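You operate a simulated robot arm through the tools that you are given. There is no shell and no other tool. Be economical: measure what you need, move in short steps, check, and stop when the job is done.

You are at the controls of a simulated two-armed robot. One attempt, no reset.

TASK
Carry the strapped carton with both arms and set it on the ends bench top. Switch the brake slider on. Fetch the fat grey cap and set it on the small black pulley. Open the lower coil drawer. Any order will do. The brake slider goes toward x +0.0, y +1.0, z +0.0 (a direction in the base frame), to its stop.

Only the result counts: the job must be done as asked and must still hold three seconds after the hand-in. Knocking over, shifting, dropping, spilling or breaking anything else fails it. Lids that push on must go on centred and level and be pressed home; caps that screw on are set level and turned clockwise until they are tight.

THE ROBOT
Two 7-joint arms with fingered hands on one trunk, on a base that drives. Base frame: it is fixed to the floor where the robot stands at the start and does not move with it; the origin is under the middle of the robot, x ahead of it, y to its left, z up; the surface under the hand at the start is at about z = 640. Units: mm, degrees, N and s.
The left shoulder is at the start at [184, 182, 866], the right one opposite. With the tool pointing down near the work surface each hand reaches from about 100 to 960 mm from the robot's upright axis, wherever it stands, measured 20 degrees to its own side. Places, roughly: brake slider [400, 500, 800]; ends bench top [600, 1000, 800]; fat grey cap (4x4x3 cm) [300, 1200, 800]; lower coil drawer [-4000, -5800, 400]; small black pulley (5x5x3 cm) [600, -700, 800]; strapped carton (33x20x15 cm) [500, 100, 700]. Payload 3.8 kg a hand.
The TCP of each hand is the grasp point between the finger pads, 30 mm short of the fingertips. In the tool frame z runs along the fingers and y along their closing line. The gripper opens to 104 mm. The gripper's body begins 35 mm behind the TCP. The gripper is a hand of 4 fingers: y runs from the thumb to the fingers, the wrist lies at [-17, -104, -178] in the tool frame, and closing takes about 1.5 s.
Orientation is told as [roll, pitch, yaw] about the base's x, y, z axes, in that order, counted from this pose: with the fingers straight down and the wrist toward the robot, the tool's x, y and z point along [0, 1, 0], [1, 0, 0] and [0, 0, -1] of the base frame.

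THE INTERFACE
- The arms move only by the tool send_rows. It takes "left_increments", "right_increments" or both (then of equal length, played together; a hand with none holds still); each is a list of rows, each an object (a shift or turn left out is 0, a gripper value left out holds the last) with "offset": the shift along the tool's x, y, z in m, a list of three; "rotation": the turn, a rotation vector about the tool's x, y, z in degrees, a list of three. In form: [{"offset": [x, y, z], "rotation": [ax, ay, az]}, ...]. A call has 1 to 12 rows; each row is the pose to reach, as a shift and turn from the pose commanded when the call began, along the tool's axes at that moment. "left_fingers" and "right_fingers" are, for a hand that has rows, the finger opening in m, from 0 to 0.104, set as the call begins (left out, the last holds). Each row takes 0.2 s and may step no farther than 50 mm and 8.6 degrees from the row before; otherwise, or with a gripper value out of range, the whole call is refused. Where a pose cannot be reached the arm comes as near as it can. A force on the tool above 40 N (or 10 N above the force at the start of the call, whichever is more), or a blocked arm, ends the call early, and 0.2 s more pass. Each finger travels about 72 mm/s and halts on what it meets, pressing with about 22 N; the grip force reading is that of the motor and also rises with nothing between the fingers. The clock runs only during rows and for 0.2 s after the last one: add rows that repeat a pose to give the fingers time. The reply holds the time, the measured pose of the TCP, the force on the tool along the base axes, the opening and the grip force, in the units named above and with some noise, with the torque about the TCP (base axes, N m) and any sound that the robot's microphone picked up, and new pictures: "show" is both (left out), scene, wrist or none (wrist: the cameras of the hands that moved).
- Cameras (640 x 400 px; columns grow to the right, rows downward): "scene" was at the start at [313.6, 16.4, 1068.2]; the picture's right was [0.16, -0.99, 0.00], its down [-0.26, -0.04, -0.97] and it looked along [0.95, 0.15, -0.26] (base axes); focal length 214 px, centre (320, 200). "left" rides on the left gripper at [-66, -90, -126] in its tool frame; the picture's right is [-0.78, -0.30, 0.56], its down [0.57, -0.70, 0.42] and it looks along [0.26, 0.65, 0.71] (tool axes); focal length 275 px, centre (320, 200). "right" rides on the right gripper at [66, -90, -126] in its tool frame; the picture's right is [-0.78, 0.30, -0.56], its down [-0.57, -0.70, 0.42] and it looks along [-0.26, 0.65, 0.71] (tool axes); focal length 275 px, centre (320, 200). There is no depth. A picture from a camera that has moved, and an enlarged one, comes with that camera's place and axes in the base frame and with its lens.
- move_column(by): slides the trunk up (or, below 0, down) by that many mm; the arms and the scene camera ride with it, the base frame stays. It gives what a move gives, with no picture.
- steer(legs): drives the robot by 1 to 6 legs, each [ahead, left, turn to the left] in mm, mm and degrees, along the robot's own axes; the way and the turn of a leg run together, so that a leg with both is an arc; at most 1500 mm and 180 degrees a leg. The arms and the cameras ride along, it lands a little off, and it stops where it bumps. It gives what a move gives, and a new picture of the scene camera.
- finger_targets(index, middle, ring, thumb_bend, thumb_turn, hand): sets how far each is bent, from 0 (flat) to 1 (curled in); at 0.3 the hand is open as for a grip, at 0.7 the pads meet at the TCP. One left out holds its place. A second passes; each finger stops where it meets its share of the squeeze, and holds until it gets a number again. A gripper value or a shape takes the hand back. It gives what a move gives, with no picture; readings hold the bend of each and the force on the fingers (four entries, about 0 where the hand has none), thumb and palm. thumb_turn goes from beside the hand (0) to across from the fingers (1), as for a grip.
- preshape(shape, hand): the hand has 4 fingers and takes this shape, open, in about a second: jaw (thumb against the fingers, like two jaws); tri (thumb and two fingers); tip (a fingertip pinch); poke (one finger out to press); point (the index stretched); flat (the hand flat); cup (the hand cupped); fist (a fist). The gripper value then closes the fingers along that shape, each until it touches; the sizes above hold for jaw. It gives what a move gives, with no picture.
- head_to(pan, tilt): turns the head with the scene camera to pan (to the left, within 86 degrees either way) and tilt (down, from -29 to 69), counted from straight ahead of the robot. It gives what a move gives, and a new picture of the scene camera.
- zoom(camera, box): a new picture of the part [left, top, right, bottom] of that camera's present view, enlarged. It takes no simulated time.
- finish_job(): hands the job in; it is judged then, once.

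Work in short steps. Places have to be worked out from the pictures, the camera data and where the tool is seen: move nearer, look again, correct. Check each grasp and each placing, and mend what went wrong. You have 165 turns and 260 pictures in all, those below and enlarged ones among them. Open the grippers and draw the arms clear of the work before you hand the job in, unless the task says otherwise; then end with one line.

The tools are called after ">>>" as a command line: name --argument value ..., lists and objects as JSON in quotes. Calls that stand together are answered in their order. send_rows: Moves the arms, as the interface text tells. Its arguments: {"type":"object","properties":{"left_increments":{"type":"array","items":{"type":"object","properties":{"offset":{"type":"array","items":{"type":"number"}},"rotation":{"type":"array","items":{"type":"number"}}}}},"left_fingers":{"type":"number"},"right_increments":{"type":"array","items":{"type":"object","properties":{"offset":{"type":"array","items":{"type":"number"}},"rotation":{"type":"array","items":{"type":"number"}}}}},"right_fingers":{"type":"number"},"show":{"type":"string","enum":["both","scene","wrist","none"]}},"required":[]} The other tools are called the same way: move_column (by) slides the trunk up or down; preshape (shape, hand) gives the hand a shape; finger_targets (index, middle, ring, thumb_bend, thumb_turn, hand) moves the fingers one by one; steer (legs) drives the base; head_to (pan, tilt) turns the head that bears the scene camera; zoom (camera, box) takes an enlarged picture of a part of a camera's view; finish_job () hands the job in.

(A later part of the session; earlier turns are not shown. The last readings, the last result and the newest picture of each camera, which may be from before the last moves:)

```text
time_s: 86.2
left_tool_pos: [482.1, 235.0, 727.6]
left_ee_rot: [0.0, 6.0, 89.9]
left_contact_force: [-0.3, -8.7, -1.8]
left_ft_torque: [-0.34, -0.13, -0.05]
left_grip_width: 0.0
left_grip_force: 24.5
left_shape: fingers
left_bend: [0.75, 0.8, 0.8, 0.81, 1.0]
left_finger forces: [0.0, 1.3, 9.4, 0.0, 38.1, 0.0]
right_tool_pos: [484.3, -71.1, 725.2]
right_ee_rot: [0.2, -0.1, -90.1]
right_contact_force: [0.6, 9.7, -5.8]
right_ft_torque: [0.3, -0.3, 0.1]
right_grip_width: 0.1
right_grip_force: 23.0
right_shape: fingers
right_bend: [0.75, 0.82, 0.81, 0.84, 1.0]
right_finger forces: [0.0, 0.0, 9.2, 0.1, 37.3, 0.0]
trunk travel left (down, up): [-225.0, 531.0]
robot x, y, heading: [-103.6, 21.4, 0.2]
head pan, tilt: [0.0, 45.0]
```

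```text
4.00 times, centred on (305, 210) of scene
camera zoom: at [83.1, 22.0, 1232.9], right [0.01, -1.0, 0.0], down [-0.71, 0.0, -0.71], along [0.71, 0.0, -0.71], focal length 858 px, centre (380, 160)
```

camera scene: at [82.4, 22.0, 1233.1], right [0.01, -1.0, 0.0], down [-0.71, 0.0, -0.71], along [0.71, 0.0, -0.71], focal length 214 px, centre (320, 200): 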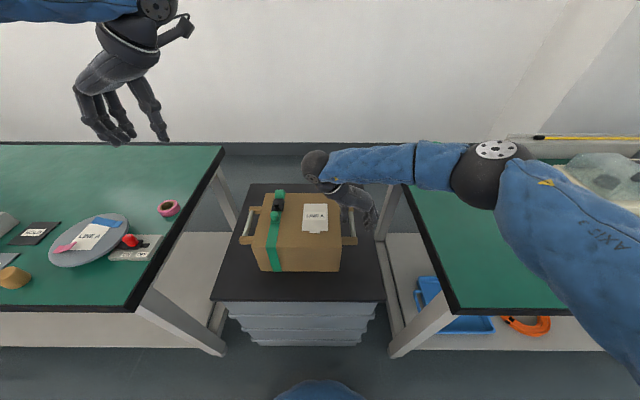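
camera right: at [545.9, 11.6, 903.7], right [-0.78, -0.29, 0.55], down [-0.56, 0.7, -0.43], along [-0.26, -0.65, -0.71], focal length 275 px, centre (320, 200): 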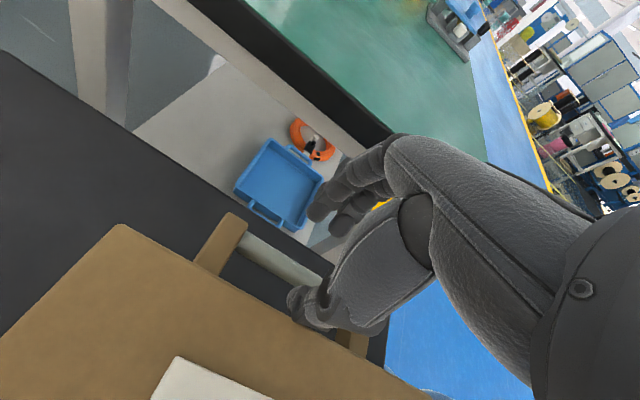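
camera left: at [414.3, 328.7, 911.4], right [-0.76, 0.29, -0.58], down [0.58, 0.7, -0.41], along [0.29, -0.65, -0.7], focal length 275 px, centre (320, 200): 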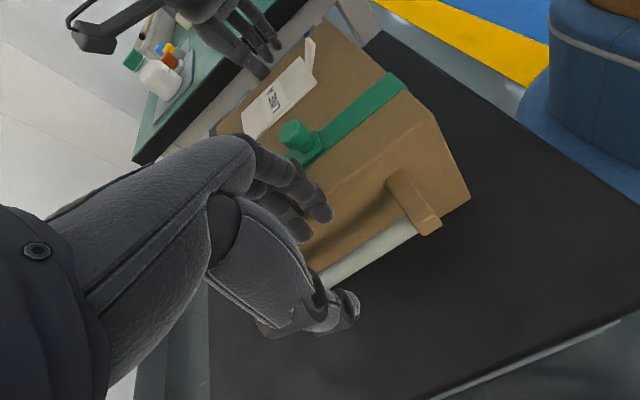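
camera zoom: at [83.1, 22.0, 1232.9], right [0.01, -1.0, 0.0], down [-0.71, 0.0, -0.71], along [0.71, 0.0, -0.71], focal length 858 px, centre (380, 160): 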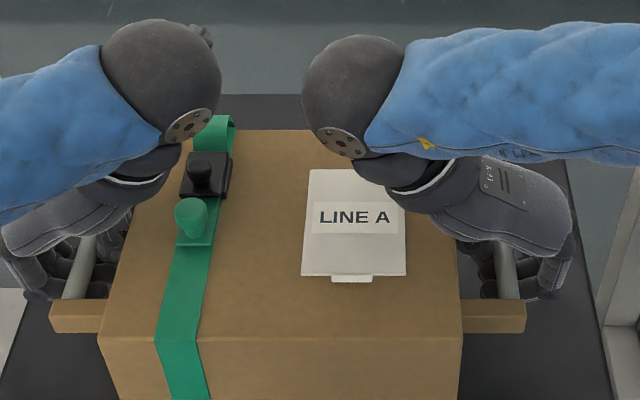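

Fingers and thumbs are wrapped and meet beneath each bar. I'll lift with the trunk so both hands rise equally.

>>> move_column --by 50

>>> zoom --camera "scene" --box '[195, 140, 435, 290]'

```text
time_s: 87.1
left_tool_pos: [481.4, 236.0, 775.2]
left_ee_rot: [0.2, 5.9, 89.9]
left_contact_force: [0.6, -15.1, -6.1]
left_ft_torque: [-0.02, 0.02, -0.1]
left_grip_width: 0.0
left_grip_force: 21.6
left_shape: fingers
left_bend: [0.75, 0.8, 0.81, 0.81, 1.0]
left_finger forces: [0.0, 0.8, 4.8, 0.0, 36.7, 0.0]
right_tool_pos: [484.0, -73.4, 774.6]
right_ee_rot: [0.1, -0.1, -90.1]
right_contact_force: [-0.1, 14.9, -5.4]
right_ft_torque: [-0.03, -0.12, 0.1]
right_grip_width: 0.0
right_grip_force: 18.7
right_shape: fingers
right_bend: [0.76, 0.83, 0.82, 0.85, 1.0]
right_finger forces: [0.0, 0.1, 4.8, 0.1, 31.7, 0.1]
trunk travel left (down, up): [-275.0, 481.0]
robot x, y, heading: [-103.8, 20.6, 0.3]
head pan, tilt: [0.0, 45.0]
```

```text
2.67 times, centred on (315, 215) of scene
camera zoom: at [61.4, 21.9, 1284.0], right [0.01, -1.0, 0.0], down [-0.71, 0.0, -0.71], along [0.71, 0.0, -0.71], focal length 572 px, centre (333, 160)
```

zoom: 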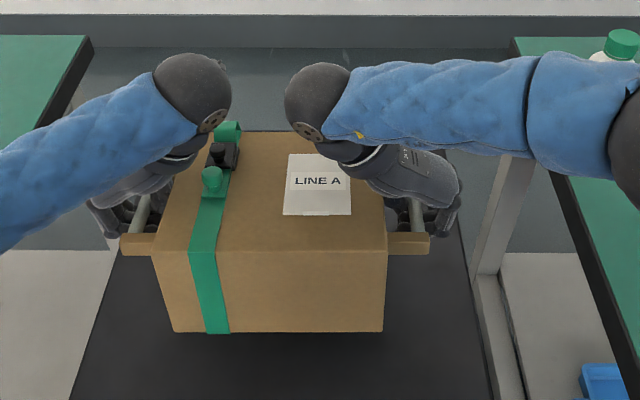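

The carton is lifted and level, at roughly 6 N per hand. I'll raise the trunk so it clears everything on the bench, then drive left.

>>> move_column --by 230

>>> steer --legs '[[-30, 0, 0], [0, 300, 0]]'

```text
time_s: 89.6
left_tool_pos: [482.3, 234.6, 1005.9]
left_ee_rot: [0.2, 5.9, 89.9]
left_contact_force: [0.2, -17.0, -4.4]
left_ft_torque: [-0.01, 0.0, -0.09]
left_grip_width: 0.4
left_grip_force: 19.5
left_shape: fingers
left_bend: [0.75, 0.8, 0.81, 0.81, 1.0]
left_finger forces: [0.0, 0.7, 4.1, 0.0, 34.5, 0.0]
right_tool_pos: [483.0, -74.0, 1005.8]
right_ee_rot: [0.1, -0.2, -90.1]
right_contact_force: [0.6, 17.4, -5.7]
right_ft_torque: [-0.16, -0.07, 0.08]
right_grip_width: 0.1
right_grip_force: 15.6
right_shape: fingers
right_bend: [0.76, 0.83, 0.82, 0.85, 1.0]
right_finger forces: [0.0, 0.0, 3.7, 0.1, 27.9, 0.0]
trunk travel left (down, up): [-505.0, 251.0]
robot x, y, heading: [-105.2, 18.0, 0.3]
head pan, tilt: [0.0, 45.0]
```

```text
time_s: 92.0
left_tool_pos: [449.7, 534.4, 1006.3]
left_ee_rot: [0.1, 6.0, 90.0]
left_contact_force: [0.2, -17.7, -5.0]
left_ft_torque: [-0.01, 0.01, -0.17]
left_grip_width: 0.2
left_grip_force: 18.8
left_shape: fingers
left_bend: [0.75, 0.8, 0.81, 0.81, 1.0]
left_finger forces: [0.1, 0.7, 3.5, 0.1, 33.7, 0.0]
right_tool_pos: [450.7, 225.8, 1005.5]
right_ee_rot: [0.3, -0.2, -90.1]
right_contact_force: [-0.3, 18.8, -6.4]
right_ft_torque: [-0.21, -0.09, 0.11]
right_grip_width: 0.1
right_grip_force: 15.8
right_shape: fingers
right_bend: [0.76, 0.83, 0.82, 0.85, 1.0]
right_finger forces: [0.0, 0.0, 3.4, 0.0, 27.6, 0.0]
trunk travel left (down, up): [-505.0, 251.0]
robot x, y, heading: [-134.3, 318.4, 0.3]
head pan, tilt: [0.0, 45.0]
camera scene: at [-33.9, 321.2, 1516.7], right [0.01, -1.0, 0.0], down [-0.71, -0.01, -0.71], along [0.71, 0.0, -0.71], focal length 214 px, centre (320, 200)
```

scene: 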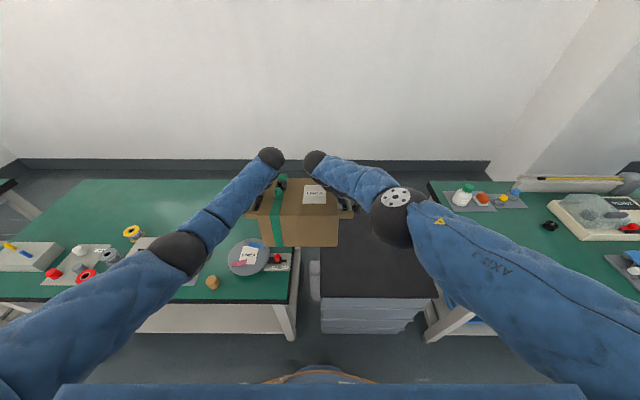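

Steady. I'll continue left 310 mm so the carton is over the free part of the bench.

>>> steer --legs '[[0, 310, 0]]'

```text
time_s: 94.1
left_tool_pos: [448.2, 838.0, 1006.0]
left_ee_rot: [0.1, 6.0, 89.7]
left_contact_force: [-0.7, -8.2, -5.0]
left_ft_torque: [-0.33, 0.04, -0.13]
left_grip_width: 0.1
left_grip_force: 23.0
left_shape: fingers
left_bend: [0.75, 0.8, 0.81, 0.81, 1.0]
left_finger forces: [0.0, 1.1, 4.1, 0.0, 41.6, 0.0]
right_tool_pos: [447.6, 530.2, 1005.7]
right_ee_rot: [0.2, -0.2, -90.2]
right_contact_force: [0.4, 8.7, -6.0]
right_ft_torque: [0.22, -0.05, 0.07]
right_grip_width: 0.0
right_grip_force: 20.2
right_shape: fingers
right_bend: [0.76, 0.83, 0.82, 0.85, 1.0]
right_finger forces: [0.1, 0.0, 3.9, 0.0, 36.6, 0.0]
trunk travel left (down, up): [-505.0, 251.0]
robot x, y, heading: [-136.4, 625.1, 0.4]
head pan, tilt: [0.0, 45.0]
camera scene: at [-35.3, 626.9, 1516.7], right [0.0, -1.0, 0.0], down [-0.71, 0.0, -0.71], along [0.71, 0.0, -0.71], focal length 214 px, centre (320, 200)
```

scene: 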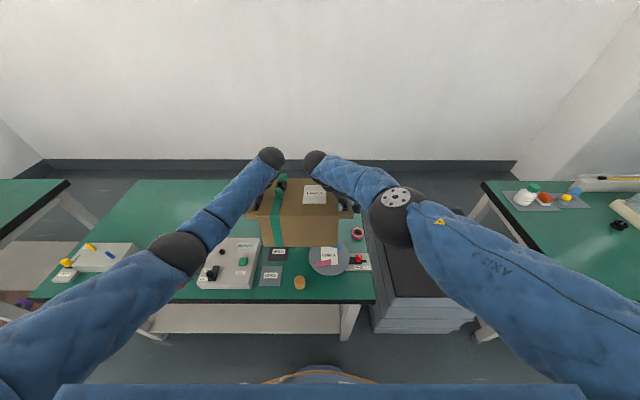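

The carton is over clear bench at y≈684. I'll extend both arms forward 155 mm together.

>>> send_rows --left_increments '[{"offset": [-0.015, 0, 0]}, {"offset": [-0.03, 0, 0]}, {"offset": [-0.045, 0, 0]}, {"offset": [-0.06, 0, 0]}, {"offset": [-0.075, 0, 0]}, {"offset": [-0.09, 0, 0]}, {"offset": [-0.105, 0, 0]}, {"offset": [-0.12, 0, 0]}, {"offset": [-0.135, 0, 0]}, {"offset": [-0.15, 0, 0]}, {"offset": [-0.155, 0, 0]}, {"offset": [-0.155, 0, 0]}]' --right_increments '[{"offset": [0.015, 0, 0]}, {"offset": [0.03, 0, 0]}, {"offset": [0.045, 0, 0]}, {"offset": [0.06, 0, 0]}, {"offset": [0.075, 0, 0]}, {"offset": [0.09, 0, 0]}, {"offset": [0.105, 0, 0]}, {"offset": [0.12, 0, 0]}, {"offset": [0.135, 0, 0]}, {"offset": [0.15, 0, 0]}, {"offset": [0.155, 0, 0]}, {"offset": [0.155, 0, 0]}]' --show "scene"

```text
time_s: 95.6
left_tool_pos: [497.8, 828.9, 1008.0]
left_ee_rot: [0.2, 7.3, 89.0]
left_contact_force: [-3.1, -11.8, -3.0]
left_ft_torque: [-0.46, -0.01, -0.16]
left_grip_width: 0.0
left_grip_force: 24.1
left_shape: fingers
left_bend: [0.75, 0.8, 0.81, 0.82, 1.0]
left_finger forces: [0.1, 0.0, 2.0, 0.0, 46.2, 0.0]
left hand out of reach, approached as far as the arm can: row 4, 5, 6, 7
right_tool_pos: [458.1, 522.5, 1021.4]
right_ee_rot: [-0.2, 0.9, -89.1]
right_contact_force: [1.3, 12.2, -7.8]
right_ft_torque: [-0.2, -0.01, -0.03]
right_grip_width: 0.0
right_grip_force: 8.4
right_shape: fingers
right_bend: [0.77, 0.84, 0.83, 0.87, 1.0]
right_finger forces: [0.0, 0.1, 0.5, 0.0, 15.7, 0.0]
right hand out of reach, approached as far as the arm can: row 1, 2, 3, 4, 5, 6, 7
trunk travel left (down, up): [-505.0, 251.0]
robot x, y, heading: [-138.0, 623.3, 0.2]
head pan, tilt: [0.0, 45.0]
stopped in row 7 (right hand): the force on the tool passed its limit at 45 N (the readings are from after the stop); the commanded pose is now the measured one
camera scene: at [-35.1, 625.8, 1516.6], right [0.0, -1.0, 0.0], down [-0.71, 0.0, -0.71], along [0.71, 0.0, -0.71], focal length 214 px, centre (320, 200)
```

scene: 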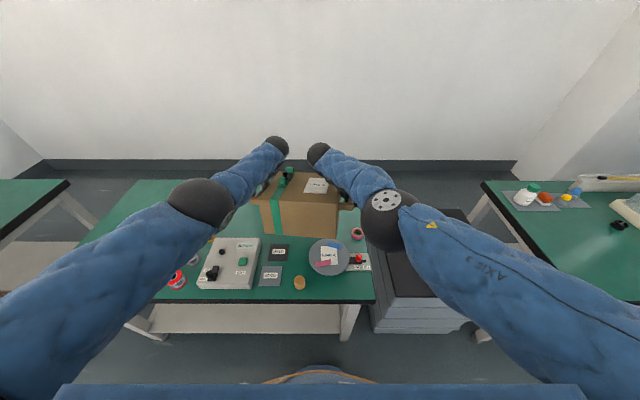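

The arms hit a reach limit and the carton yawed slightly. I'll bring the left hand back and lower the right to square it up, then use base and trunk instead.

>>> send_rows --left_increments '[{"offset": [0.01, 0.002, 0]}, {"offset": [0.02, 0.004, 0], "rotation": [-0.6, 0, 0]}, {"offset": [0.03, 0.006, 0], "rotation": [-1.2, 0, -0.5]}, {"offset": [0.042, 0.008, 0.0], "rotation": [-1.2, 0, -0.8]}, {"offset": [0.042, 0.008, 0.0], "rotation": [-1.2, 0, -0.8]}]' --right_increments '[{"offset": [0, -0.002, 0.004]}, {"offset": [0, -0.004, 0.008]}, {"offset": [-0.001, -0.006, 0.012], "rotation": [0.5, 0, 0.5]}, {"offset": [-0.002, -0.007, 0.014], "rotation": [1, 0, 0.9]}, {"offset": [-0.002, -0.007, 0.014], "rotation": [1, 0, 0.9]}]' --show "scene"

```text
time_s: 96.8
left_tool_pos: [457.1, 838.3, 1008.0]
left_ee_rot: [0.1, 5.9, 89.8]
left_contact_force: [0.2, -20.8, -3.9]
left_ft_torque: [0.11, -0.04, -0.01]
left_grip_width: 0.3
left_grip_force: 15.0
left_shape: fingers
left_bend: [0.75, 0.8, 0.81, 0.82, 1.0]
left_finger forces: [0.1, 0.0, 2.2, 0.1, 28.9, 0.0]
right_tool_pos: [454.4, 528.3, 1010.3]
right_ee_rot: [-0.1, 1.7, -90.2]
right_contact_force: [-0.8, 20.0, -4.9]
right_ft_torque: [-0.35, -0.04, 0.11]
right_grip_width: 0.0
right_grip_force: 12.2
right_shape: fingers
right_bend: [0.77, 0.84, 0.83, 0.87, 1.0]
right_finger forces: [0.1, 0.0, 0.7, 0.0, 23.2, 0.0]
right hand out of reach, approached as far as the arm can: row 2, 3, 4, 5
trunk travel left (down, up): [-505.0, 251.0]
robot x, y, heading: [-137.5, 623.7, 0.3]
head pan, tilt: [0.0, 45.0]
camera scene: at [-34.9, 625.6, 1516.6], right [0.0, -1.0, 0.0], down [-0.71, 0.0, -0.71], along [0.71, 0.0, -0.71], focal length 214 px, centre (320, 200)
```

scene: 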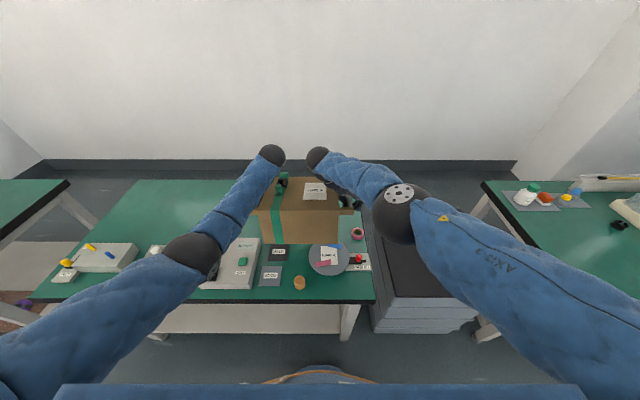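

Squared again. Now I'll drive forward 85 mm (the base still clears the bench) and lower the trunk 60 mm.

>>> steer --legs '[[85, 0, 0]]'

>>> move_column --by -60

```text
time_s: 97.9
left_tool_pos: [544.2, 836.9, 1008.7]
left_ee_rot: [0.3, 5.8, 89.9]
left_contact_force: [0.8, -20.8, -4.1]
left_ft_torque: [0.16, -0.02, -0.02]
left_grip_width: 0.0
left_grip_force: 15.8
left_shape: fingers
left_bend: [0.75, 0.8, 0.81, 0.82, 1.0]
left_finger forces: [0.1, 0.0, 2.1, 0.1, 29.2, 0.0]
right_tool_pos: [542.1, 527.5, 1009.6]
right_ee_rot: [-0.2, 1.7, -90.3]
right_contact_force: [-0.3, 19.7, -7.4]
right_ft_torque: [-0.32, 0.01, 0.1]
right_grip_width: 0.0
right_grip_force: 12.3
right_shape: fingers
right_bend: [0.77, 0.84, 0.83, 0.87, 1.0]
right_finger forces: [0.0, 0.0, 0.8, 0.1, 23.3, 0.1]
trunk travel left (down, up): [-505.0, 251.0]
robot x, y, heading: [-52.1, 624.7, 0.0]
head pan, tilt: [0.0, 45.0]
camera scene: at [52.9, 626.1, 1516.5], right [0.0, -1.0, 0.0], down [-0.71, 0.0, -0.71], along [0.71, 0.0, -0.71], focal length 214 px, centre (320, 200)
```

scene: 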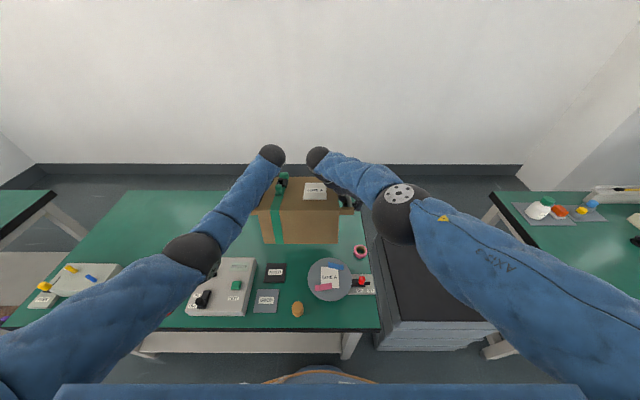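

```text
time_s: 98.9
left_tool_pos: [543.1, 837.3, 949.0]
left_ee_rot: [0.3, 6.0, 89.7]
left_contact_force: [0.2, -12.6, -3.5]
left_ft_torque: [-0.27, -0.02, -0.05]
left_grip_width: 0.0
left_grip_force: 20.6
left_shape: fingers
left_bend: [0.75, 0.8, 0.81, 0.81, 1.0]
left_finger forces: [0.0, 0.8, 2.4, 0.1, 37.5, 0.0]
right_tool_pos: [540.4, 528.6, 951.7]
right_ee_rot: [-0.2, 1.8, -90.1]
right_contact_force: [0.3, 12.3, -6.8]
right_ft_torque: [-0.18, 0.01, 0.08]
right_grip_width: 0.0
right_grip_force: 10.6
right_shape: fingers
right_bend: [0.77, 0.84, 0.83, 0.87, 1.0]
right_finger forces: [0.0, 0.0, 1.1, 0.1, 19.3, 0.1]
trunk travel left (down, up): [-445.0, 311.0]
robot x, y, heading: [-54.9, 624.5, 0.0]
head pan, tilt: [0.0, 45.0]
```

Now I'll try extending both arms forward 40 mm at this lower trunk height.

>>> send_rows --left_increments '[{"offset": [-0.008, 0, 0]}, {"offset": [-0.016, 0, 0]}, {"offset": [-0.024, 0, 0]}, {"offset": [-0.032, 0, 0]}, {"offset": [-0.038, 0, 0]}, {"offset": [-0.038, 0, 0]}]' --right_increments '[{"offset": [0.008, 0, 0.0]}, {"offset": [0.016, 0, 0.001]}, {"offset": [0.024, 0, 0.002]}, {"offset": [0.032, 0, 0.002]}, {"offset": [0.04, 0, 0.002]}, {"offset": [0.04, 0, 0.002]}]' --show "scene"

```text
time_s: 100.3
left_tool_pos: [580.7, 834.7, 947.2]
left_ee_rot: [0.3, 6.3, 89.7]
left_contact_force: [-2.1, -23.1, -4.7]
left_ft_torque: [0.1, -0.05, -0.2]
left_grip_width: 0.0
left_grip_force: 18.0
left_shape: fingers
left_bend: [0.76, 0.8, 0.81, 0.81, 1.0]
left_finger forces: [0.0, 0.7, 2.3, 0.0, 33.3, 0.0]
right_tool_pos: [548.9, 528.6, 955.2]
right_ee_rot: [-0.1, 1.7, -90.0]
right_contact_force: [2.6, 23.0, 0.0]
right_ft_torque: [-0.37, -0.01, -0.06]
right_grip_width: 0.0
right_grip_force: 15.1
right_shape: fingers
right_bend: [0.78, 0.84, 0.83, 0.87, 1.0]
right_finger forces: [0.0, 6.4, 0.7, 0.1, 22.1, 0.1]
right hand out of reach, approached as far as the arm can: row 2, 3, 4, 5, 6
trunk travel left (down, up): [-445.0, 311.0]
robot x, y, heading: [-52.1, 625.7, 0.2]
head pan, tilt: [0.0, 45.0]
camera scene: at [60.6, 626.0, 1456.3], right [0.0, -1.0, 0.0], down [-0.71, 0.0, -0.71], along [0.71, 0.0, -0.71], focal length 214 px, centre (320, 200)
```

scene: 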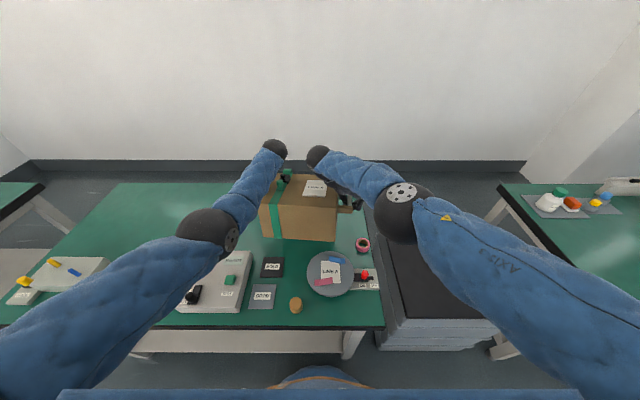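

The right arm is at its limit, leaving the carton's near edge close to the plate. I'll shift the base 90 mm left and 25 mm forward, where the bench is clear beyond x≈455.

>>> steer --legs '[[0, 90, 0], [25, 0, 0]]'

```text
time_s: 101.8
left_tool_pos: [607.4, 925.7, 945.5]
left_ee_rot: [0.5, 6.3, 89.7]
left_contact_force: [-2.2, -22.9, -4.6]
left_ft_torque: [0.07, 0.0, -0.19]
left_grip_width: 0.1
left_grip_force: 18.7
left_shape: fingers
left_bend: [0.76, 0.8, 0.81, 0.81, 1.0]
left_finger forces: [0.0, 0.9, 2.4, 0.0, 33.2, 0.1]
right_tool_pos: [575.2, 618.7, 952.1]
right_ee_rot: [-0.2, 1.8, -90.1]
right_contact_force: [3.4, 22.5, -7.8]
right_ft_torque: [-0.37, 0.03, -0.05]
right_grip_width: 0.0
right_grip_force: 14.3
right_shape: fingers
right_bend: [0.78, 0.84, 0.83, 0.87, 1.0]
right_finger forces: [0.0, 6.3, 0.7, 0.0, 21.8, 0.0]
trunk travel left (down, up): [-445.0, 311.0]
robot x, y, heading: [-29.3, 718.8, 0.1]
head pan, tilt: [0.0, 45.0]
camera scene: at [87.0, 718.4, 1456.2], right [0.0, -1.0, 0.0], down [-0.71, 0.0, -0.71], along [0.71, 0.0, -0.71], focal length 214 px, centre (320, 200)
```

scene: 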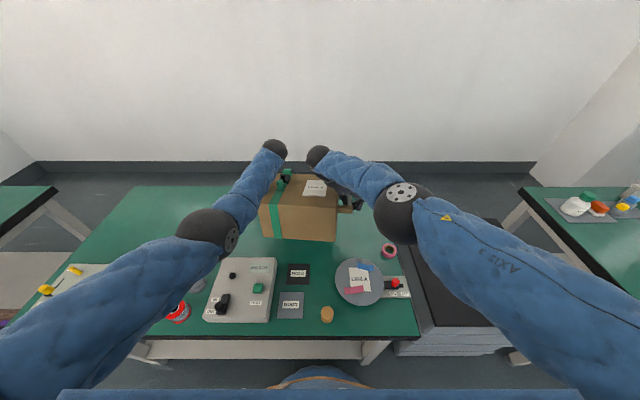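

Footprint is clear: near edge about 485, objects end at 455. I'll lower the trunk 65 mm.

>>> move_column --by -65

>>> zoom --camera "scene" --box '[200, 140, 440, 290]'

>>> zoom --camera "right" --box '[0, 0, 640, 400]'

>>> zoom --camera "left" --box '[0, 0, 640, 400]'

```text
time_s: 102.9
left_tool_pos: [606.3, 924.8, 882.3]
left_ee_rot: [0.3, 6.4, 89.5]
left_contact_force: [-1.7, -14.0, -3.6]
left_ft_torque: [-0.34, -0.04, -0.09]
left_grip_width: 0.0
left_grip_force: 23.0
left_shape: fingers
left_bend: [0.76, 0.8, 0.81, 0.81, 1.0]
left_finger forces: [0.0, 0.9, 2.7, 0.0, 43.2, 0.0]
right_tool_pos: [573.7, 620.1, 888.7]
right_ee_rot: [0.0, 2.0, -90.0]
right_contact_force: [1.4, 14.6, -7.7]
right_ft_torque: [-0.26, -0.02, -0.01]
right_grip_width: 0.0
right_grip_force: 9.1
right_shape: fingers
right_bend: [0.78, 0.84, 0.83, 0.87, 1.0]
right_finger forces: [0.1, 0.1, 0.2, 0.0, 17.6, 0.0]
trunk travel left (down, up): [-380.0, 376.0]
robot x, y, heading: [-22.6, 712.5, -0.0]
head pan, tilt: [0.0, 45.0]
```

```text
2.67 times, centred on (320, 215) of scene
camera zoom: at [100.3, 718.5, 1391.0], right [0.0, -1.0, 0.0], down [-0.71, 0.0, -0.71], along [0.71, 0.0, -0.71], focal length 572 px, centre (320, 160)
```

zoom: 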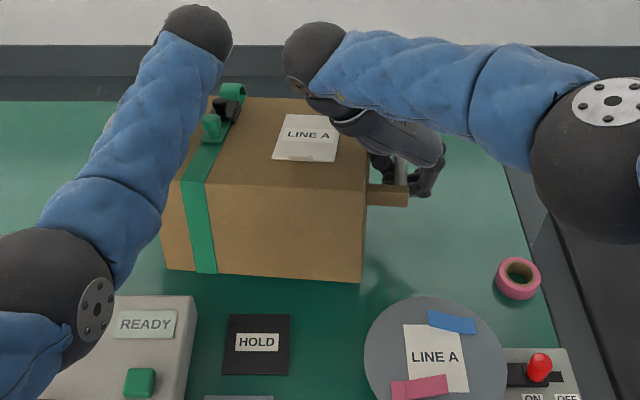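

```text
1.00 times, centred on (320, 200) of right (not enlarged: the box is as wide or as high as the picture)
camera zoom: at [638.6, 705.2, 1017.4], right [-0.78, -0.31, 0.55], down [-0.57, 0.72, -0.4], along [-0.27, -0.62, -0.73], focal length 275 px, centre (320, 200)
```

zoom: 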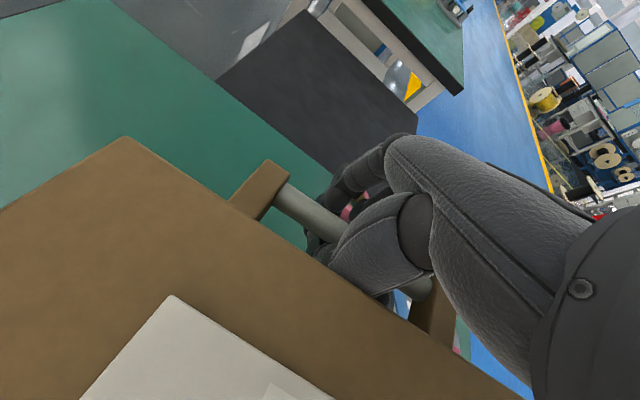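

```text
1.00 times, centred on (320, 200) of left (not enlarged: the box is as wide or as high as the picture)
camera zoom: at [669.8, 849.4, 1016.9], right [0.77, -0.36, -0.52], down [-0.58, -0.74, -0.34], along [-0.26, 0.57, -0.78], focal length 275 px, centre (320, 200)
```

zoom: 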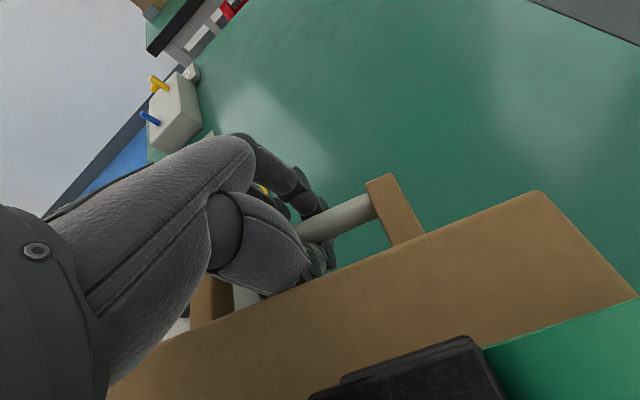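

Near the bench now. I'll lower in small trunk steps, watching the vertical forces.

>>> move_column --by -14

>>> send_rows --right_increments '[{"offset": [0, 0, 0.003]}, {"offset": [0, 0, 0.006]}, {"offset": [0, 0, 0.006]}]' --show "none"

>>> zoom --camera "scene" --box '[200, 140, 440, 290]'

```text
time_s: 103.5
left_tool_pos: [606.2, 925.5, 868.1]
left_ee_rot: [0.2, 6.4, 89.5]
left_contact_force: [-0.8, -16.2, -2.9]
left_ft_torque: [-0.21, -0.05, -0.15]
left_grip_width: 0.0
left_grip_force: 21.0
left_shape: fingers
left_bend: [0.76, 0.8, 0.81, 0.81, 1.0]
left_finger forces: [0.0, 0.9, 2.6, 0.0, 39.2, 0.0]
right_tool_pos: [573.8, 618.5, 875.8]
right_ee_rot: [0.0, 1.9, -90.1]
right_contact_force: [1.3, 17.1, -6.7]
right_ft_torque: [-0.22, 0.05, -0.01]
right_grip_width: 0.0
right_grip_force: 10.1
right_shape: fingers
right_bend: [0.78, 0.84, 0.83, 0.87, 1.0]
right_finger forces: [0.1, 0.0, 0.3, 0.0, 19.1, 0.1]
trunk travel left (down, up): [-366.0, 390.0]
robot x, y, heading: [-26.6, 714.0, 0.0]
head pan, tilt: [0.0, 45.0]
```

```text
time_s: 104.3
left_tool_pos: [606.5, 925.0, 866.7]
left_ee_rot: [0.4, 6.4, 89.5]
left_contact_force: [-2.7, -18.6, -5.0]
left_ft_torque: [0.16, -0.1, -0.16]
left_grip_width: 0.1
left_grip_force: 15.1
left_shape: fingers
left_bend: [0.76, 0.8, 0.81, 0.82, 1.0]
left_finger forces: [0.0, 0.6, 2.5, 0.1, 26.2, 0.1]
right_tool_pos: [572.6, 618.6, 869.1]
right_ee_rot: [-0.1, 1.9, -90.0]
right_contact_force: [3.1, 17.9, -0.3]
right_ft_torque: [-0.27, 0.03, 0.03]
right_grip_width: 0.0
right_grip_force: 9.1
right_shape: fingers
right_bend: [0.78, 0.84, 0.83, 0.87, 1.0]
right_finger forces: [0.0, 0.0, 0.4, 0.1, 19.0, 0.0]
trunk travel left (down, up): [-366.0, 390.0]
robot x, y, heading: [-26.9, 715.1, 0.0]
head pan, tilt: [0.0, 45.0]
```

```text
2.67 times, centred on (320, 215) of scene
camera zoom: at [104.8, 718.4, 1376.7], right [0.0, -1.0, 0.0], down [-0.71, 0.0, -0.71], along [0.71, 0.0, -0.71], focal length 572 px, centre (320, 160)
```

zoom: 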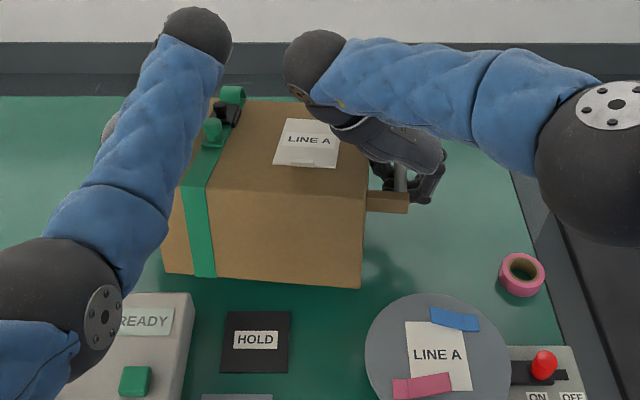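

Right-side load dropped; it's about to touch. Another small step down.

>>> move_column --by -8

>>> move_column --by -6

```text
time_s: 104.9
left_tool_pos: [605.1, 925.8, 858.9]
left_ee_rot: [0.3, 6.3, 89.5]
left_contact_force: [-3.2, -18.6, -4.1]
left_ft_torque: [0.11, -0.05, -0.14]
left_grip_width: 0.4
left_grip_force: 14.8
left_shape: fingers
left_bend: [0.76, 0.8, 0.81, 0.82, 1.0]
left_finger forces: [0.1, 0.7, 2.6, 0.1, 26.5, 0.1]
right_tool_pos: [574.1, 618.9, 861.0]
right_ee_rot: [-0.1, 1.9, -90.1]
right_contact_force: [2.3, 18.1, 1.5]
right_ft_torque: [-0.35, 0.01, -0.01]
right_grip_width: 0.0
right_grip_force: 10.0
right_shape: fingers
right_bend: [0.78, 0.84, 0.83, 0.87, 1.0]
right_finger forces: [0.0, 0.0, 0.6, 0.1, 19.3, 0.0]
trunk travel left (down, up): [-358.0, 398.0]
robot x, y, heading: [-28.7, 719.4, 0.2]
head pan, tilt: [0.0, 45.0]
```

```text
time_s: 105.4
left_tool_pos: [605.5, 924.9, 853.9]
left_ee_rot: [0.2, 6.4, 89.6]
left_contact_force: [-3.9, -17.9, -1.2]
left_ft_torque: [0.07, -0.14, -0.15]
left_grip_width: 0.1
left_grip_force: 13.6
left_shape: fingers
left_bend: [0.76, 0.8, 0.81, 0.82, 1.0]
left_finger forces: [0.0, 0.1, 4.1, 0.0, 23.1, 0.0]
right_tool_pos: [573.1, 619.6, 855.5]
right_ee_rot: [-0.1, 1.8, -90.1]
right_contact_force: [1.2, 16.1, 0.1]
right_ft_torque: [-0.26, -0.05, -0.01]
right_grip_width: 0.0
right_grip_force: 9.6
right_shape: fingers
right_bend: [0.78, 0.84, 0.83, 0.87, 1.0]
right_finger forces: [0.0, 0.1, 1.6, 0.1, 17.3, 0.1]
trunk travel left (down, up): [-352.0, 404.0]
robot x, y, heading: [-22.2, 715.2, 0.0]
head pan, tilt: [0.0, 45.0]
```

Loads are near zero on both sides, so the carton is basically resting. A last 5 mm, then open the hands.

>>> move_column --by -5

>>> zoom --camera "scene" --box '[200, 140, 440, 290]'

```text
time_s: 106.0
left_tool_pos: [603.6, 924.4, 849.1]
left_ee_rot: [0.3, 6.2, 89.5]
left_contact_force: [-6.3, -17.0, -0.8]
left_ft_torque: [0.21, -0.14, -0.08]
left_grip_width: 0.2
left_grip_force: 11.6
left_shape: fingers
left_bend: [0.76, 0.8, 0.81, 0.83, 1.0]
left_finger forces: [0.0, 0.0, 1.1, 0.0, 21.2, 0.0]
right_tool_pos: [572.9, 618.8, 850.8]
right_ee_rot: [0.1, 1.8, -90.1]
right_contact_force: [-0.4, 14.5, -0.8]
right_ft_torque: [-0.23, -0.1, 0.03]
right_grip_width: 0.1
right_grip_force: 8.7
right_shape: fingers
right_bend: [0.78, 0.84, 0.82, 0.87, 1.0]
right_finger forces: [0.1, 0.0, 2.2, 0.0, 14.9, 0.0]
trunk travel left (down, up): [-347.0, 409.0]
robot x, y, heading: [-30.4, 719.2, 0.1]
head pan, tilt: [0.0, 45.0]
```

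```text
2.67 times, centred on (320, 215) of scene
camera zoom: at [109.0, 717.9, 1357.6], right [0.0, -1.0, 0.0], down [-0.71, 0.0, -0.71], along [0.71, 0.0, -0.71], focal length 572 px, centre (320, 160)
```

zoom: 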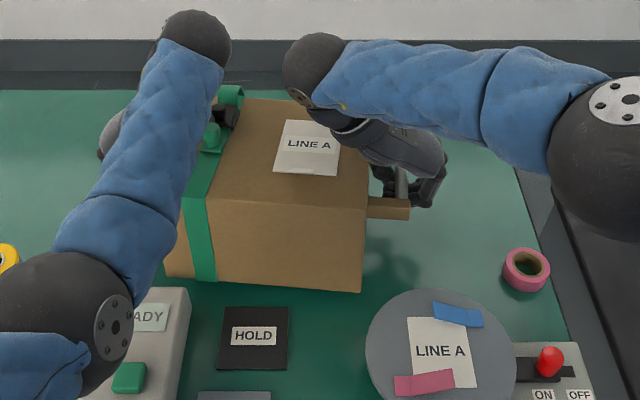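

The carton rests: both vertical loads are about zero and the geometry puts its bottom at bench height. Opening both hands.

>>> finger_targets --hand "left" --index 0.42 --middle 0.42 --ring 0.42 --thumb_bend 0.58

>>> finger_targets --hand "right" --index 0.42 --middle 0.42 --ring 0.42 --thumb_bend 0.58

>>> zoom --camera "scene" --box '[200, 140, 440, 290]'

```text
time_s: 107.0
left_tool_pos: [606.9, 927.4, 849.2]
left_ee_rot: [0.2, 6.1, 89.5]
left_contact_force: [0.9, 3.8, 1.5]
left_ft_torque: [-0.22, 0.03, 0.04]
left_grip_width: 53.6
left_grip_force: 2.3
left_shape: fingers
left_bend: [0.42, 0.42, 0.42, 0.58, 1.0]
left_finger forces: [0.0, 0.0, 0.0, 0.0, 4.0, 0.0]
right_tool_pos: [574.2, 616.6, 850.1]
right_ee_rot: [-0.1, 1.7, -90.3]
right_contact_force: [1.0, -5.8, -0.2]
right_ft_torque: [0.24, -0.09, 0.11]
right_grip_width: 0.1
right_grip_force: 9.2
right_shape: fingers
right_bend: [0.79, 0.85, 0.82, 0.88, 1.0]
right_finger forces: [0.0, 0.0, 4.7, 0.0, 12.9, 0.0]
trunk travel left (down, up): [-347.0, 409.0]
robot x, y, heading: [-27.6, 714.3, 0.1]
head pan, tilt: [0.0, 45.0]
```

```text
time_s: 108.0
left_tool_pos: [603.7, 925.7, 849.5]
left_ee_rot: [0.3, 6.2, 89.7]
left_contact_force: [1.8, 12.1, 1.7]
left_ft_torque: [-0.46, 0.02, 0.11]
left_grip_width: 50.9
left_grip_force: 5.8
left_shape: fingers
left_bend: [0.42, 0.42, 0.42, 0.58, 1.0]
left_finger forces: [0.0, 0.1, 0.1, 0.0, 11.4, 0.0]
right_tool_pos: [573.7, 616.8, 851.2]
right_ee_rot: [0.0, 1.7, -90.3]
right_contact_force: [-1.7, -19.4, -1.4]
right_ft_torque: [0.56, -0.07, -0.03]
right_grip_width: 46.9
right_grip_force: 9.7
right_shape: fingers
right_bend: [0.42, 0.42, 0.42, 0.58, 1.0]
right_finger forces: [0.0, 0.0, 0.0, 0.0, 19.7, 0.1]
trunk travel left (down, up): [-347.0, 409.0]
robot x, y, heading: [-31.6, 718.4, -0.1]
head pan, tilt: [0.0, 45.0]
```

```text
2.67 times, centred on (320, 215) of scene
camera zoom: at [109.6, 717.1, 1357.6], right [0.0, -1.0, 0.0], down [-0.71, 0.0, -0.71], along [0.71, 0.0, -0.71], focal length 572 px, centre (320, 160)
```

zoom: 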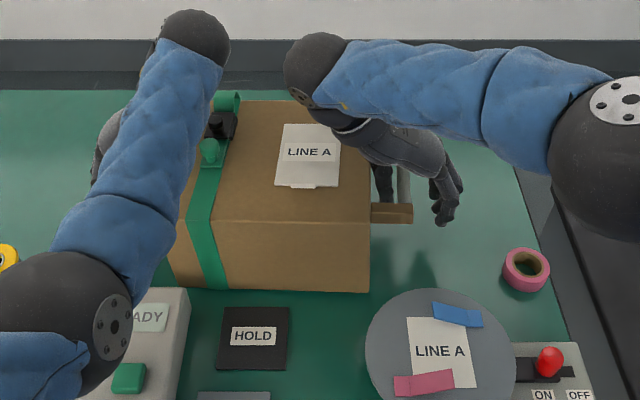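

Carton has settled squarely. The thumbs press the sides slightly, so I'll curl them a touch before lifting out.

>>> finger_targets --hand "right" --thumb_bend 0.63

>>> finger_targets --hand "left" --thumb_bend 0.61

```text
time_s: 109.0
left_tool_pos: [606.2, 926.4, 849.5]
left_ee_rot: [0.2, 6.2, 89.7]
left_contact_force: [2.2, 12.1, 3.6]
left_ft_torque: [-0.57, 0.04, 0.08]
left_grip_width: 50.8
left_grip_force: 5.6
left_shape: fingers
left_bend: [0.42, 0.42, 0.42, 0.58, 1.0]
left_finger forces: [0.0, 0.1, 0.0, 0.1, 12.1, 0.1]
right_tool_pos: [573.0, 617.9, 850.0]
right_ee_rot: [-0.1, 1.8, -90.2]
right_contact_force: [-1.6, -16.7, -3.1]
right_ft_torque: [0.37, -0.01, -0.05]
right_grip_width: 40.5
right_grip_force: 8.4
right_shape: fingers
right_bend: [0.42, 0.42, 0.42, 0.63, 1.0]
right_finger forces: [0.1, 0.0, 0.0, 0.1, 16.0, 0.0]
trunk travel left (down, up): [-347.0, 409.0]
robot x, y, heading: [-28.1, 714.8, 0.1]
head pan, tilt: [0.0, 45.0]
```

```text
time_s: 110.0
left_tool_pos: [604.6, 925.5, 850.3]
left_ee_rot: [0.2, 6.2, 89.7]
left_contact_force: [1.6, 7.5, 3.3]
left_ft_torque: [-0.36, 0.06, 0.11]
left_grip_width: 46.8
left_grip_force: 3.9
left_shape: fingers
left_bend: [0.42, 0.42, 0.42, 0.61, 1.0]
left_finger forces: [0.1, 0.0, 0.0, 0.0, 7.4, 0.0]
right_tool_pos: [573.1, 618.3, 849.2]
right_ee_rot: [-0.2, 1.8, -90.1]
right_contact_force: [-1.7, -14.1, -3.0]
right_ft_torque: [0.31, -0.01, -0.04]
right_grip_width: 41.0
right_grip_force: 7.1
right_shape: fingers
right_bend: [0.42, 0.42, 0.42, 0.63, 1.0]
right_finger forces: [0.1, 0.0, 0.0, 0.0, 13.3, 0.0]
trunk travel left (down, up): [-347.0, 409.0]
robot x, y, heading: [-25.0, 716.2, 0.3]
head pan, tilt: [0.0, 45.0]
```

I'll shift each hand 4 mm outward to center the thumbs in their gaps.

>>> send_rows --left_increments '[{"offset": [0, 0.002, 0]}, {"offset": [0, 0.003, 0]}, {"offset": [0, 0.003, 0]}]' --right_increments '[{"offset": [0, 0.003, 0]}, {"offset": [0, 0.006, 0]}, {"offset": [0, 0.006, 0]}]' --show "none"

```text
time_s: 110.8
left_tool_pos: [604.9, 928.1, 848.1]
left_ee_rot: [0.3, 6.3, 89.6]
left_contact_force: [0.5, 1.0, -0.1]
left_ft_torque: [0.0, -0.02, 0.01]
left_grip_width: 49.6
left_grip_force: 0.0
left_shape: fingers
left_bend: [0.42, 0.42, 0.42, 0.61, 1.0]
left_finger forces: [0.0, 0.0, 0.0, 0.0, 0.1, 0.0]
right_tool_pos: [573.3, 613.3, 849.4]
right_ee_rot: [-0.1, 1.9, -90.0]
right_contact_force: [-1.8, -6.3, -2.1]
right_ft_torque: [0.12, -0.01, 0.01]
right_grip_width: 44.2
right_grip_force: 3.0
right_shape: fingers
right_bend: [0.42, 0.42, 0.42, 0.63, 1.0]
right_finger forces: [0.0, 0.0, 0.0, 0.0, 5.6, 0.1]
trunk travel left (down, up): [-347.0, 409.0]
robot x, y, heading: [-28.1, 714.2, 0.0]
head pan, tilt: [0.0, 45.0]
```

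Free now. I'll lift both hands with the trunk.

>>> move_column --by 70

>>> move_column --by 150

>>> zoom --camera "scene" --box '[160, 120, 480, 320]'

```text
time_s: 111.8
left_tool_pos: [605.8, 930.4, 918.5]
left_ee_rot: [0.3, 6.2, 89.5]
left_contact_force: [0.0, 0.3, 0.0]
left_ft_torque: [0.01, 0.01, 0.0]
left_grip_width: 50.1
left_grip_force: 0.0
left_shape: fingers
left_bend: [0.42, 0.42, 0.42, 0.61, 1.0]
left_finger forces: [0.1, 0.0, 0.0, 0.0, 0.0, 0.0]
right_tool_pos: [572.9, 613.5, 921.0]
right_ee_rot: [-0.1, 1.8, -90.1]
right_contact_force: [-0.2, 0.1, 0.0]
right_ft_torque: [0.02, 0.0, -0.02]
right_grip_width: 47.2
right_grip_force: 0.0
right_shape: fingers
right_bend: [0.42, 0.42, 0.42, 0.63, 1.0]
right_finger forces: [0.1, 0.0, 0.0, 0.0, 0.0, 0.0]
trunk travel left (down, up): [-417.0, 339.0]
robot x, y, heading: [-26.1, 716.9, 0.2]
head pan, tilt: [0.0, 45.0]
```

```text
time_s: 113.6
left_tool_pos: [604.9, 929.3, 1070.4]
left_ee_rot: [0.2, 6.3, 89.6]
left_contact_force: [-0.7, -0.2, -0.9]
left_ft_torque: [0.03, -0.02, 0.01]
left_grip_width: 50.0
left_grip_force: 0.1
left_shape: fingers
left_bend: [0.42, 0.42, 0.42, 0.61, 1.0]
left_finger forces: [0.0, 0.0, 0.0, 0.1, 0.0, 0.1]
right_tool_pos: [572.6, 612.9, 1083.6]
right_ee_rot: [1.5, 1.9, -90.0]
right_contact_force: [-0.4, -0.5, 0.5]
right_ft_torque: [0.0, 0.01, 0.0]
right_grip_width: 46.8
right_grip_force: 0.1
right_shape: fingers
right_bend: [0.42, 0.42, 0.42, 0.63, 1.0]
right_finger forces: [0.1, 0.1, 0.1, 0.0, 0.1, 0.0]
trunk travel left (down, up): [-567.0, 189.0]
robot x, y, heading: [-25.5, 717.4, -0.1]
head pan, tilt: [0.0, 45.0]
```

```text
2.00 times, centred on (320, 220) of scene
camera zoom: at [68.9, 718.3, 1578.9], right [0.0, -1.0, 0.0], down [-0.71, 0.0, -0.71], along [0.71, 0.0, -0.71], focal length 429 px, centre (320, 160)
```

zoom: 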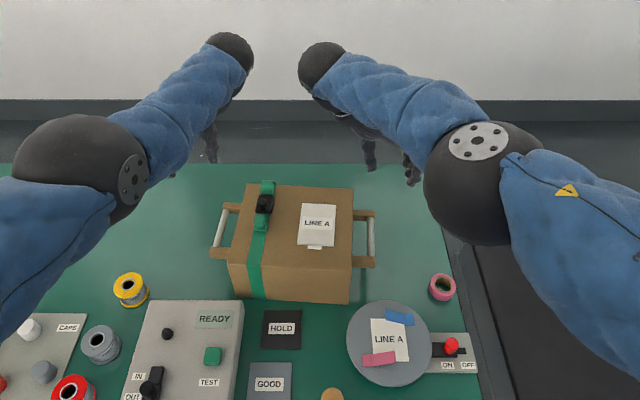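

The carton stands cleanly on the bench. Next the cap: a board labelled CAPS holds white, grey and red caps. I'll look closer.

>>> head_to --pan 50 --tilt 50

>>> zoom --camera "scene" --box '[220, 120, 420, 250]'

```text
time_s: 114.8
left_tool_pos: [604.0, 928.7, 1069.8]
left_ee_rot: [0.1, 6.4, 89.6]
left_contact_force: [0.0, -0.1, -0.2]
left_ft_torque: [-0.03, 0.04, 0.03]
left_grip_width: 50.1
left_grip_force: 0.0
left_shape: fingers
left_bend: [0.42, 0.42, 0.42, 0.61, 1.0]
left_finger forces: [0.0, 0.0, 0.1, 0.0, 0.1, 0.1]
right_tool_pos: [571.9, 613.7, 1085.2]
right_ee_rot: [1.4, 1.9, -90.0]
right_contact_force: [0.4, 0.8, 0.2]
right_ft_torque: [0.0, -0.01, 0.03]
right_grip_width: 46.9
right_grip_force: 0.0
right_shape: fingers
right_bend: [0.42, 0.42, 0.42, 0.63, 1.0]
right_finger forces: [0.1, 0.0, 0.1, 0.1, 0.0, 0.0]
trunk travel left (down, up): [-567.0, 189.0]
robot x, y, heading: [-27.4, 719.1, 0.1]
head pan, tilt: [50.0, 50.0]
camera scene: at [36.9, 777.1, 1572.1], right [0.77, -0.64, 0.0], down [-0.49, -0.59, -0.64], along [0.41, 0.49, -0.77], focal length 214 px, centre (320, 200)
```

scene: 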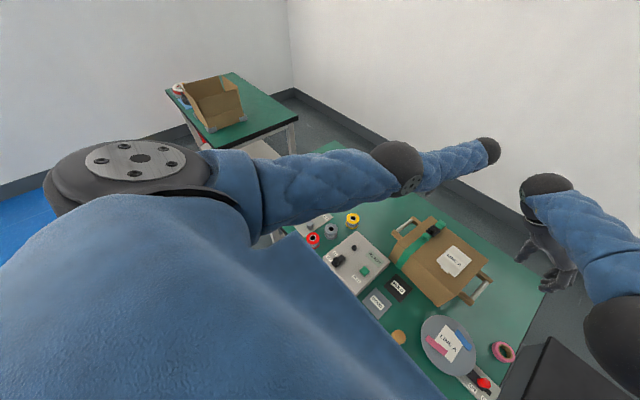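

```text
3.08 times, centred on (320, 185) of scene
camera zoom: at [36.9, 777.1, 1572.1], right [0.77, -0.64, 0.0], down [-0.49, -0.59, -0.64], along [0.41, 0.49, -0.77], focal length 660 px, centre (320, 246)
```

zoom: 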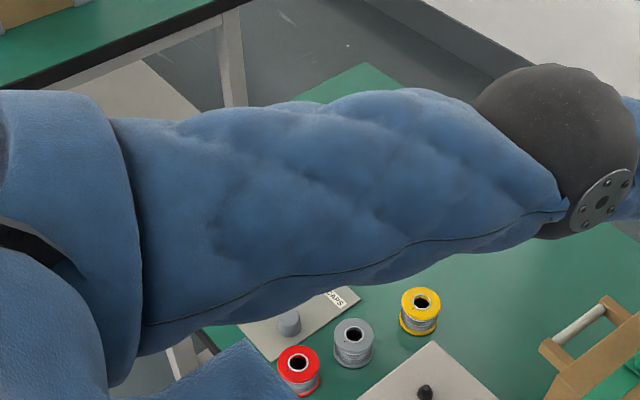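

The estimated grey cap position is (333,1194). I'll drive back and left so the right hand comes near it, with arms staying high.

>>> steer --legs '[[-250, 0, 0], [0, 560, 0]]'

>>> head_to --pan 0 --tilt 50

```text
time_s: 119.4
left_tool_pos: [354.4, 1493.4, 1071.5]
left_ee_rot: [0.1, 6.3, 89.4]
left_contact_force: [-0.2, 0.4, -0.4]
left_ft_torque: [-0.02, 0.04, -0.02]
left_grip_width: 50.4
left_grip_force: 0.1
left_shape: fingers
left_bend: [0.42, 0.42, 0.42, 0.61, 1.0]
left_finger forces: [0.0, 0.1, 0.1, 0.0, 0.0, 0.0]
right_tool_pos: [322.5, 1175.2, 1084.7]
right_ee_rot: [1.4, 1.9, -90.1]
right_contact_force: [0.3, 0.7, 0.4]
right_ft_torque: [-0.04, 0.0, 0.01]
right_grip_width: 47.2
right_grip_force: 0.1
right_shape: fingers
right_bend: [0.42, 0.42, 0.42, 0.63, 1.0]
right_finger forces: [0.1, 0.1, 0.1, 0.0, 0.1, 0.0]
trunk travel left (down, up): [-567.0, 189.0]
robot x, y, heading: [-276.3, 1278.4, -0.1]
head pan, tilt: [50.0, 50.0]
camera scene: at [-212.6, 1341.4, 1572.1], right [0.77, -0.64, 0.0], down [-0.49, -0.59, -0.64], along [0.41, 0.49, -0.77], focal length 214 px, centre (320, 200)
```

scene: 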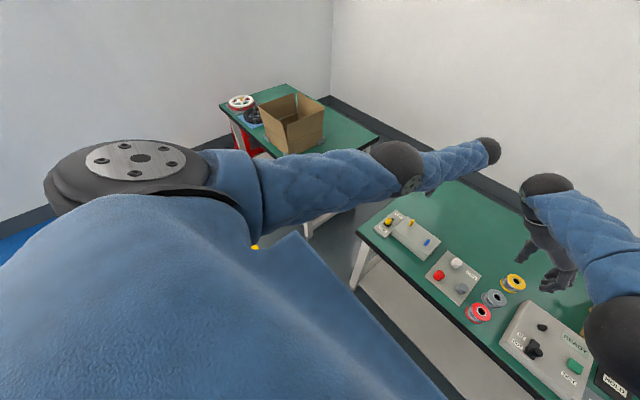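

```text
time_s: 120.6
left_tool_pos: [355.2, 1491.1, 1070.1]
left_ee_rot: [0.1, 6.3, 89.6]
left_contact_force: [-0.6, 0.5, -0.2]
left_ft_torque: [0.02, -0.03, -0.01]
left_grip_width: 50.1
left_grip_force: 0.0
left_shape: fingers
left_bend: [0.42, 0.42, 0.42, 0.61, 1.0]
left_finger forces: [0.0, 0.1, 0.0, 0.0, 0.0, 0.0]
right_tool_pos: [321.3, 1174.5, 1083.5]
right_ee_rot: [1.4, 1.9, -90.0]
right_contact_force: [1.4, 0.3, 0.2]
right_ft_torque: [-0.01, -0.02, 0.0]
right_grip_width: 47.3
right_grip_force: 0.1
right_shape: fingers
right_bend: [0.42, 0.42, 0.42, 0.63, 1.0]
right_finger forces: [0.1, 0.1, 0.1, 0.0, 0.0, 0.0]
trunk travel left (down, up): [-567.0, 189.0]
robot x, y, heading: [-276.1, 1278.4, -0.3]
head pan, tilt: [0.0, 50.0]
camera scene: at [-185.0, 1282.0, 1572.1], right [0.0, -1.0, 0.0], down [-0.77, 0.0, -0.64], along [0.64, 0.0, -0.77], focal length 214 px, centre (320, 200)
```

scene: 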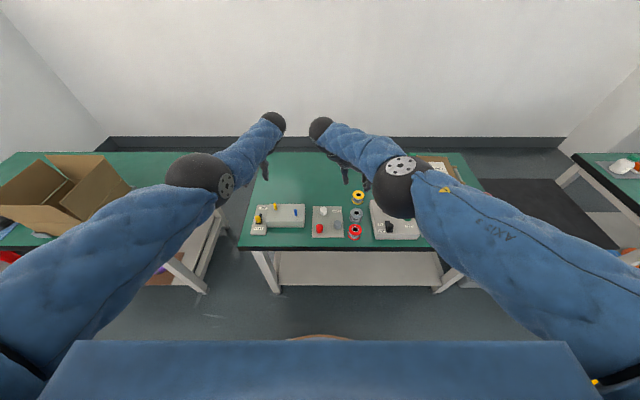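

Caps board visible in front. Zooming in.

>>> zoom --camera "scene" --box '[290, 185, 402, 255]'

>>> zoom --camera "right" --box '[0, 0, 640, 400]'

```text
5.71 times, centred on (346, 220) of scene
camera zoom: at [-185.0, 1282.0, 1572.1], right [0.0, -1.0, 0.0], down [-0.77, 0.0, -0.64], along [0.64, 0.0, -0.77], focal length 1226 px, centre (171, 86)
```

zoom: 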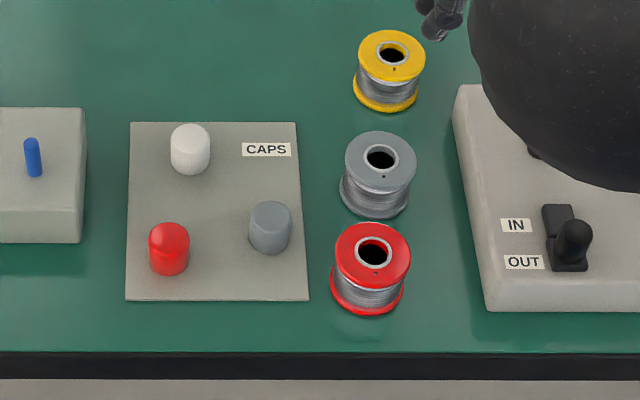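

```text
1.00 times, centred on (320, 200) of right (not enlarged: the box is as wide or as high as the picture)
camera zoom: at [383.7, 1260.5, 1213.9], right [-0.79, -0.31, 0.53], down [-0.56, 0.72, -0.42], along [-0.25, -0.62, -0.74], focal length 275 px, centre (320, 200)
```

zoom: 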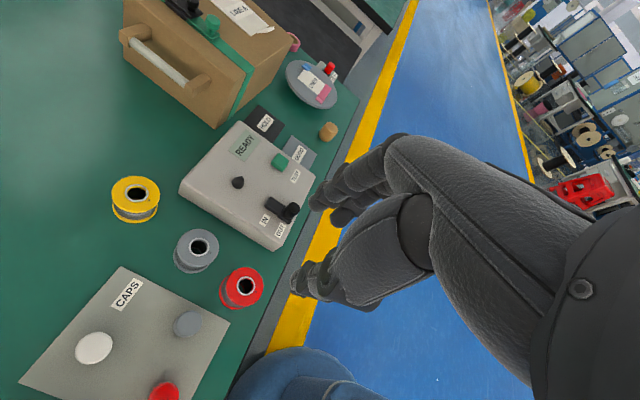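

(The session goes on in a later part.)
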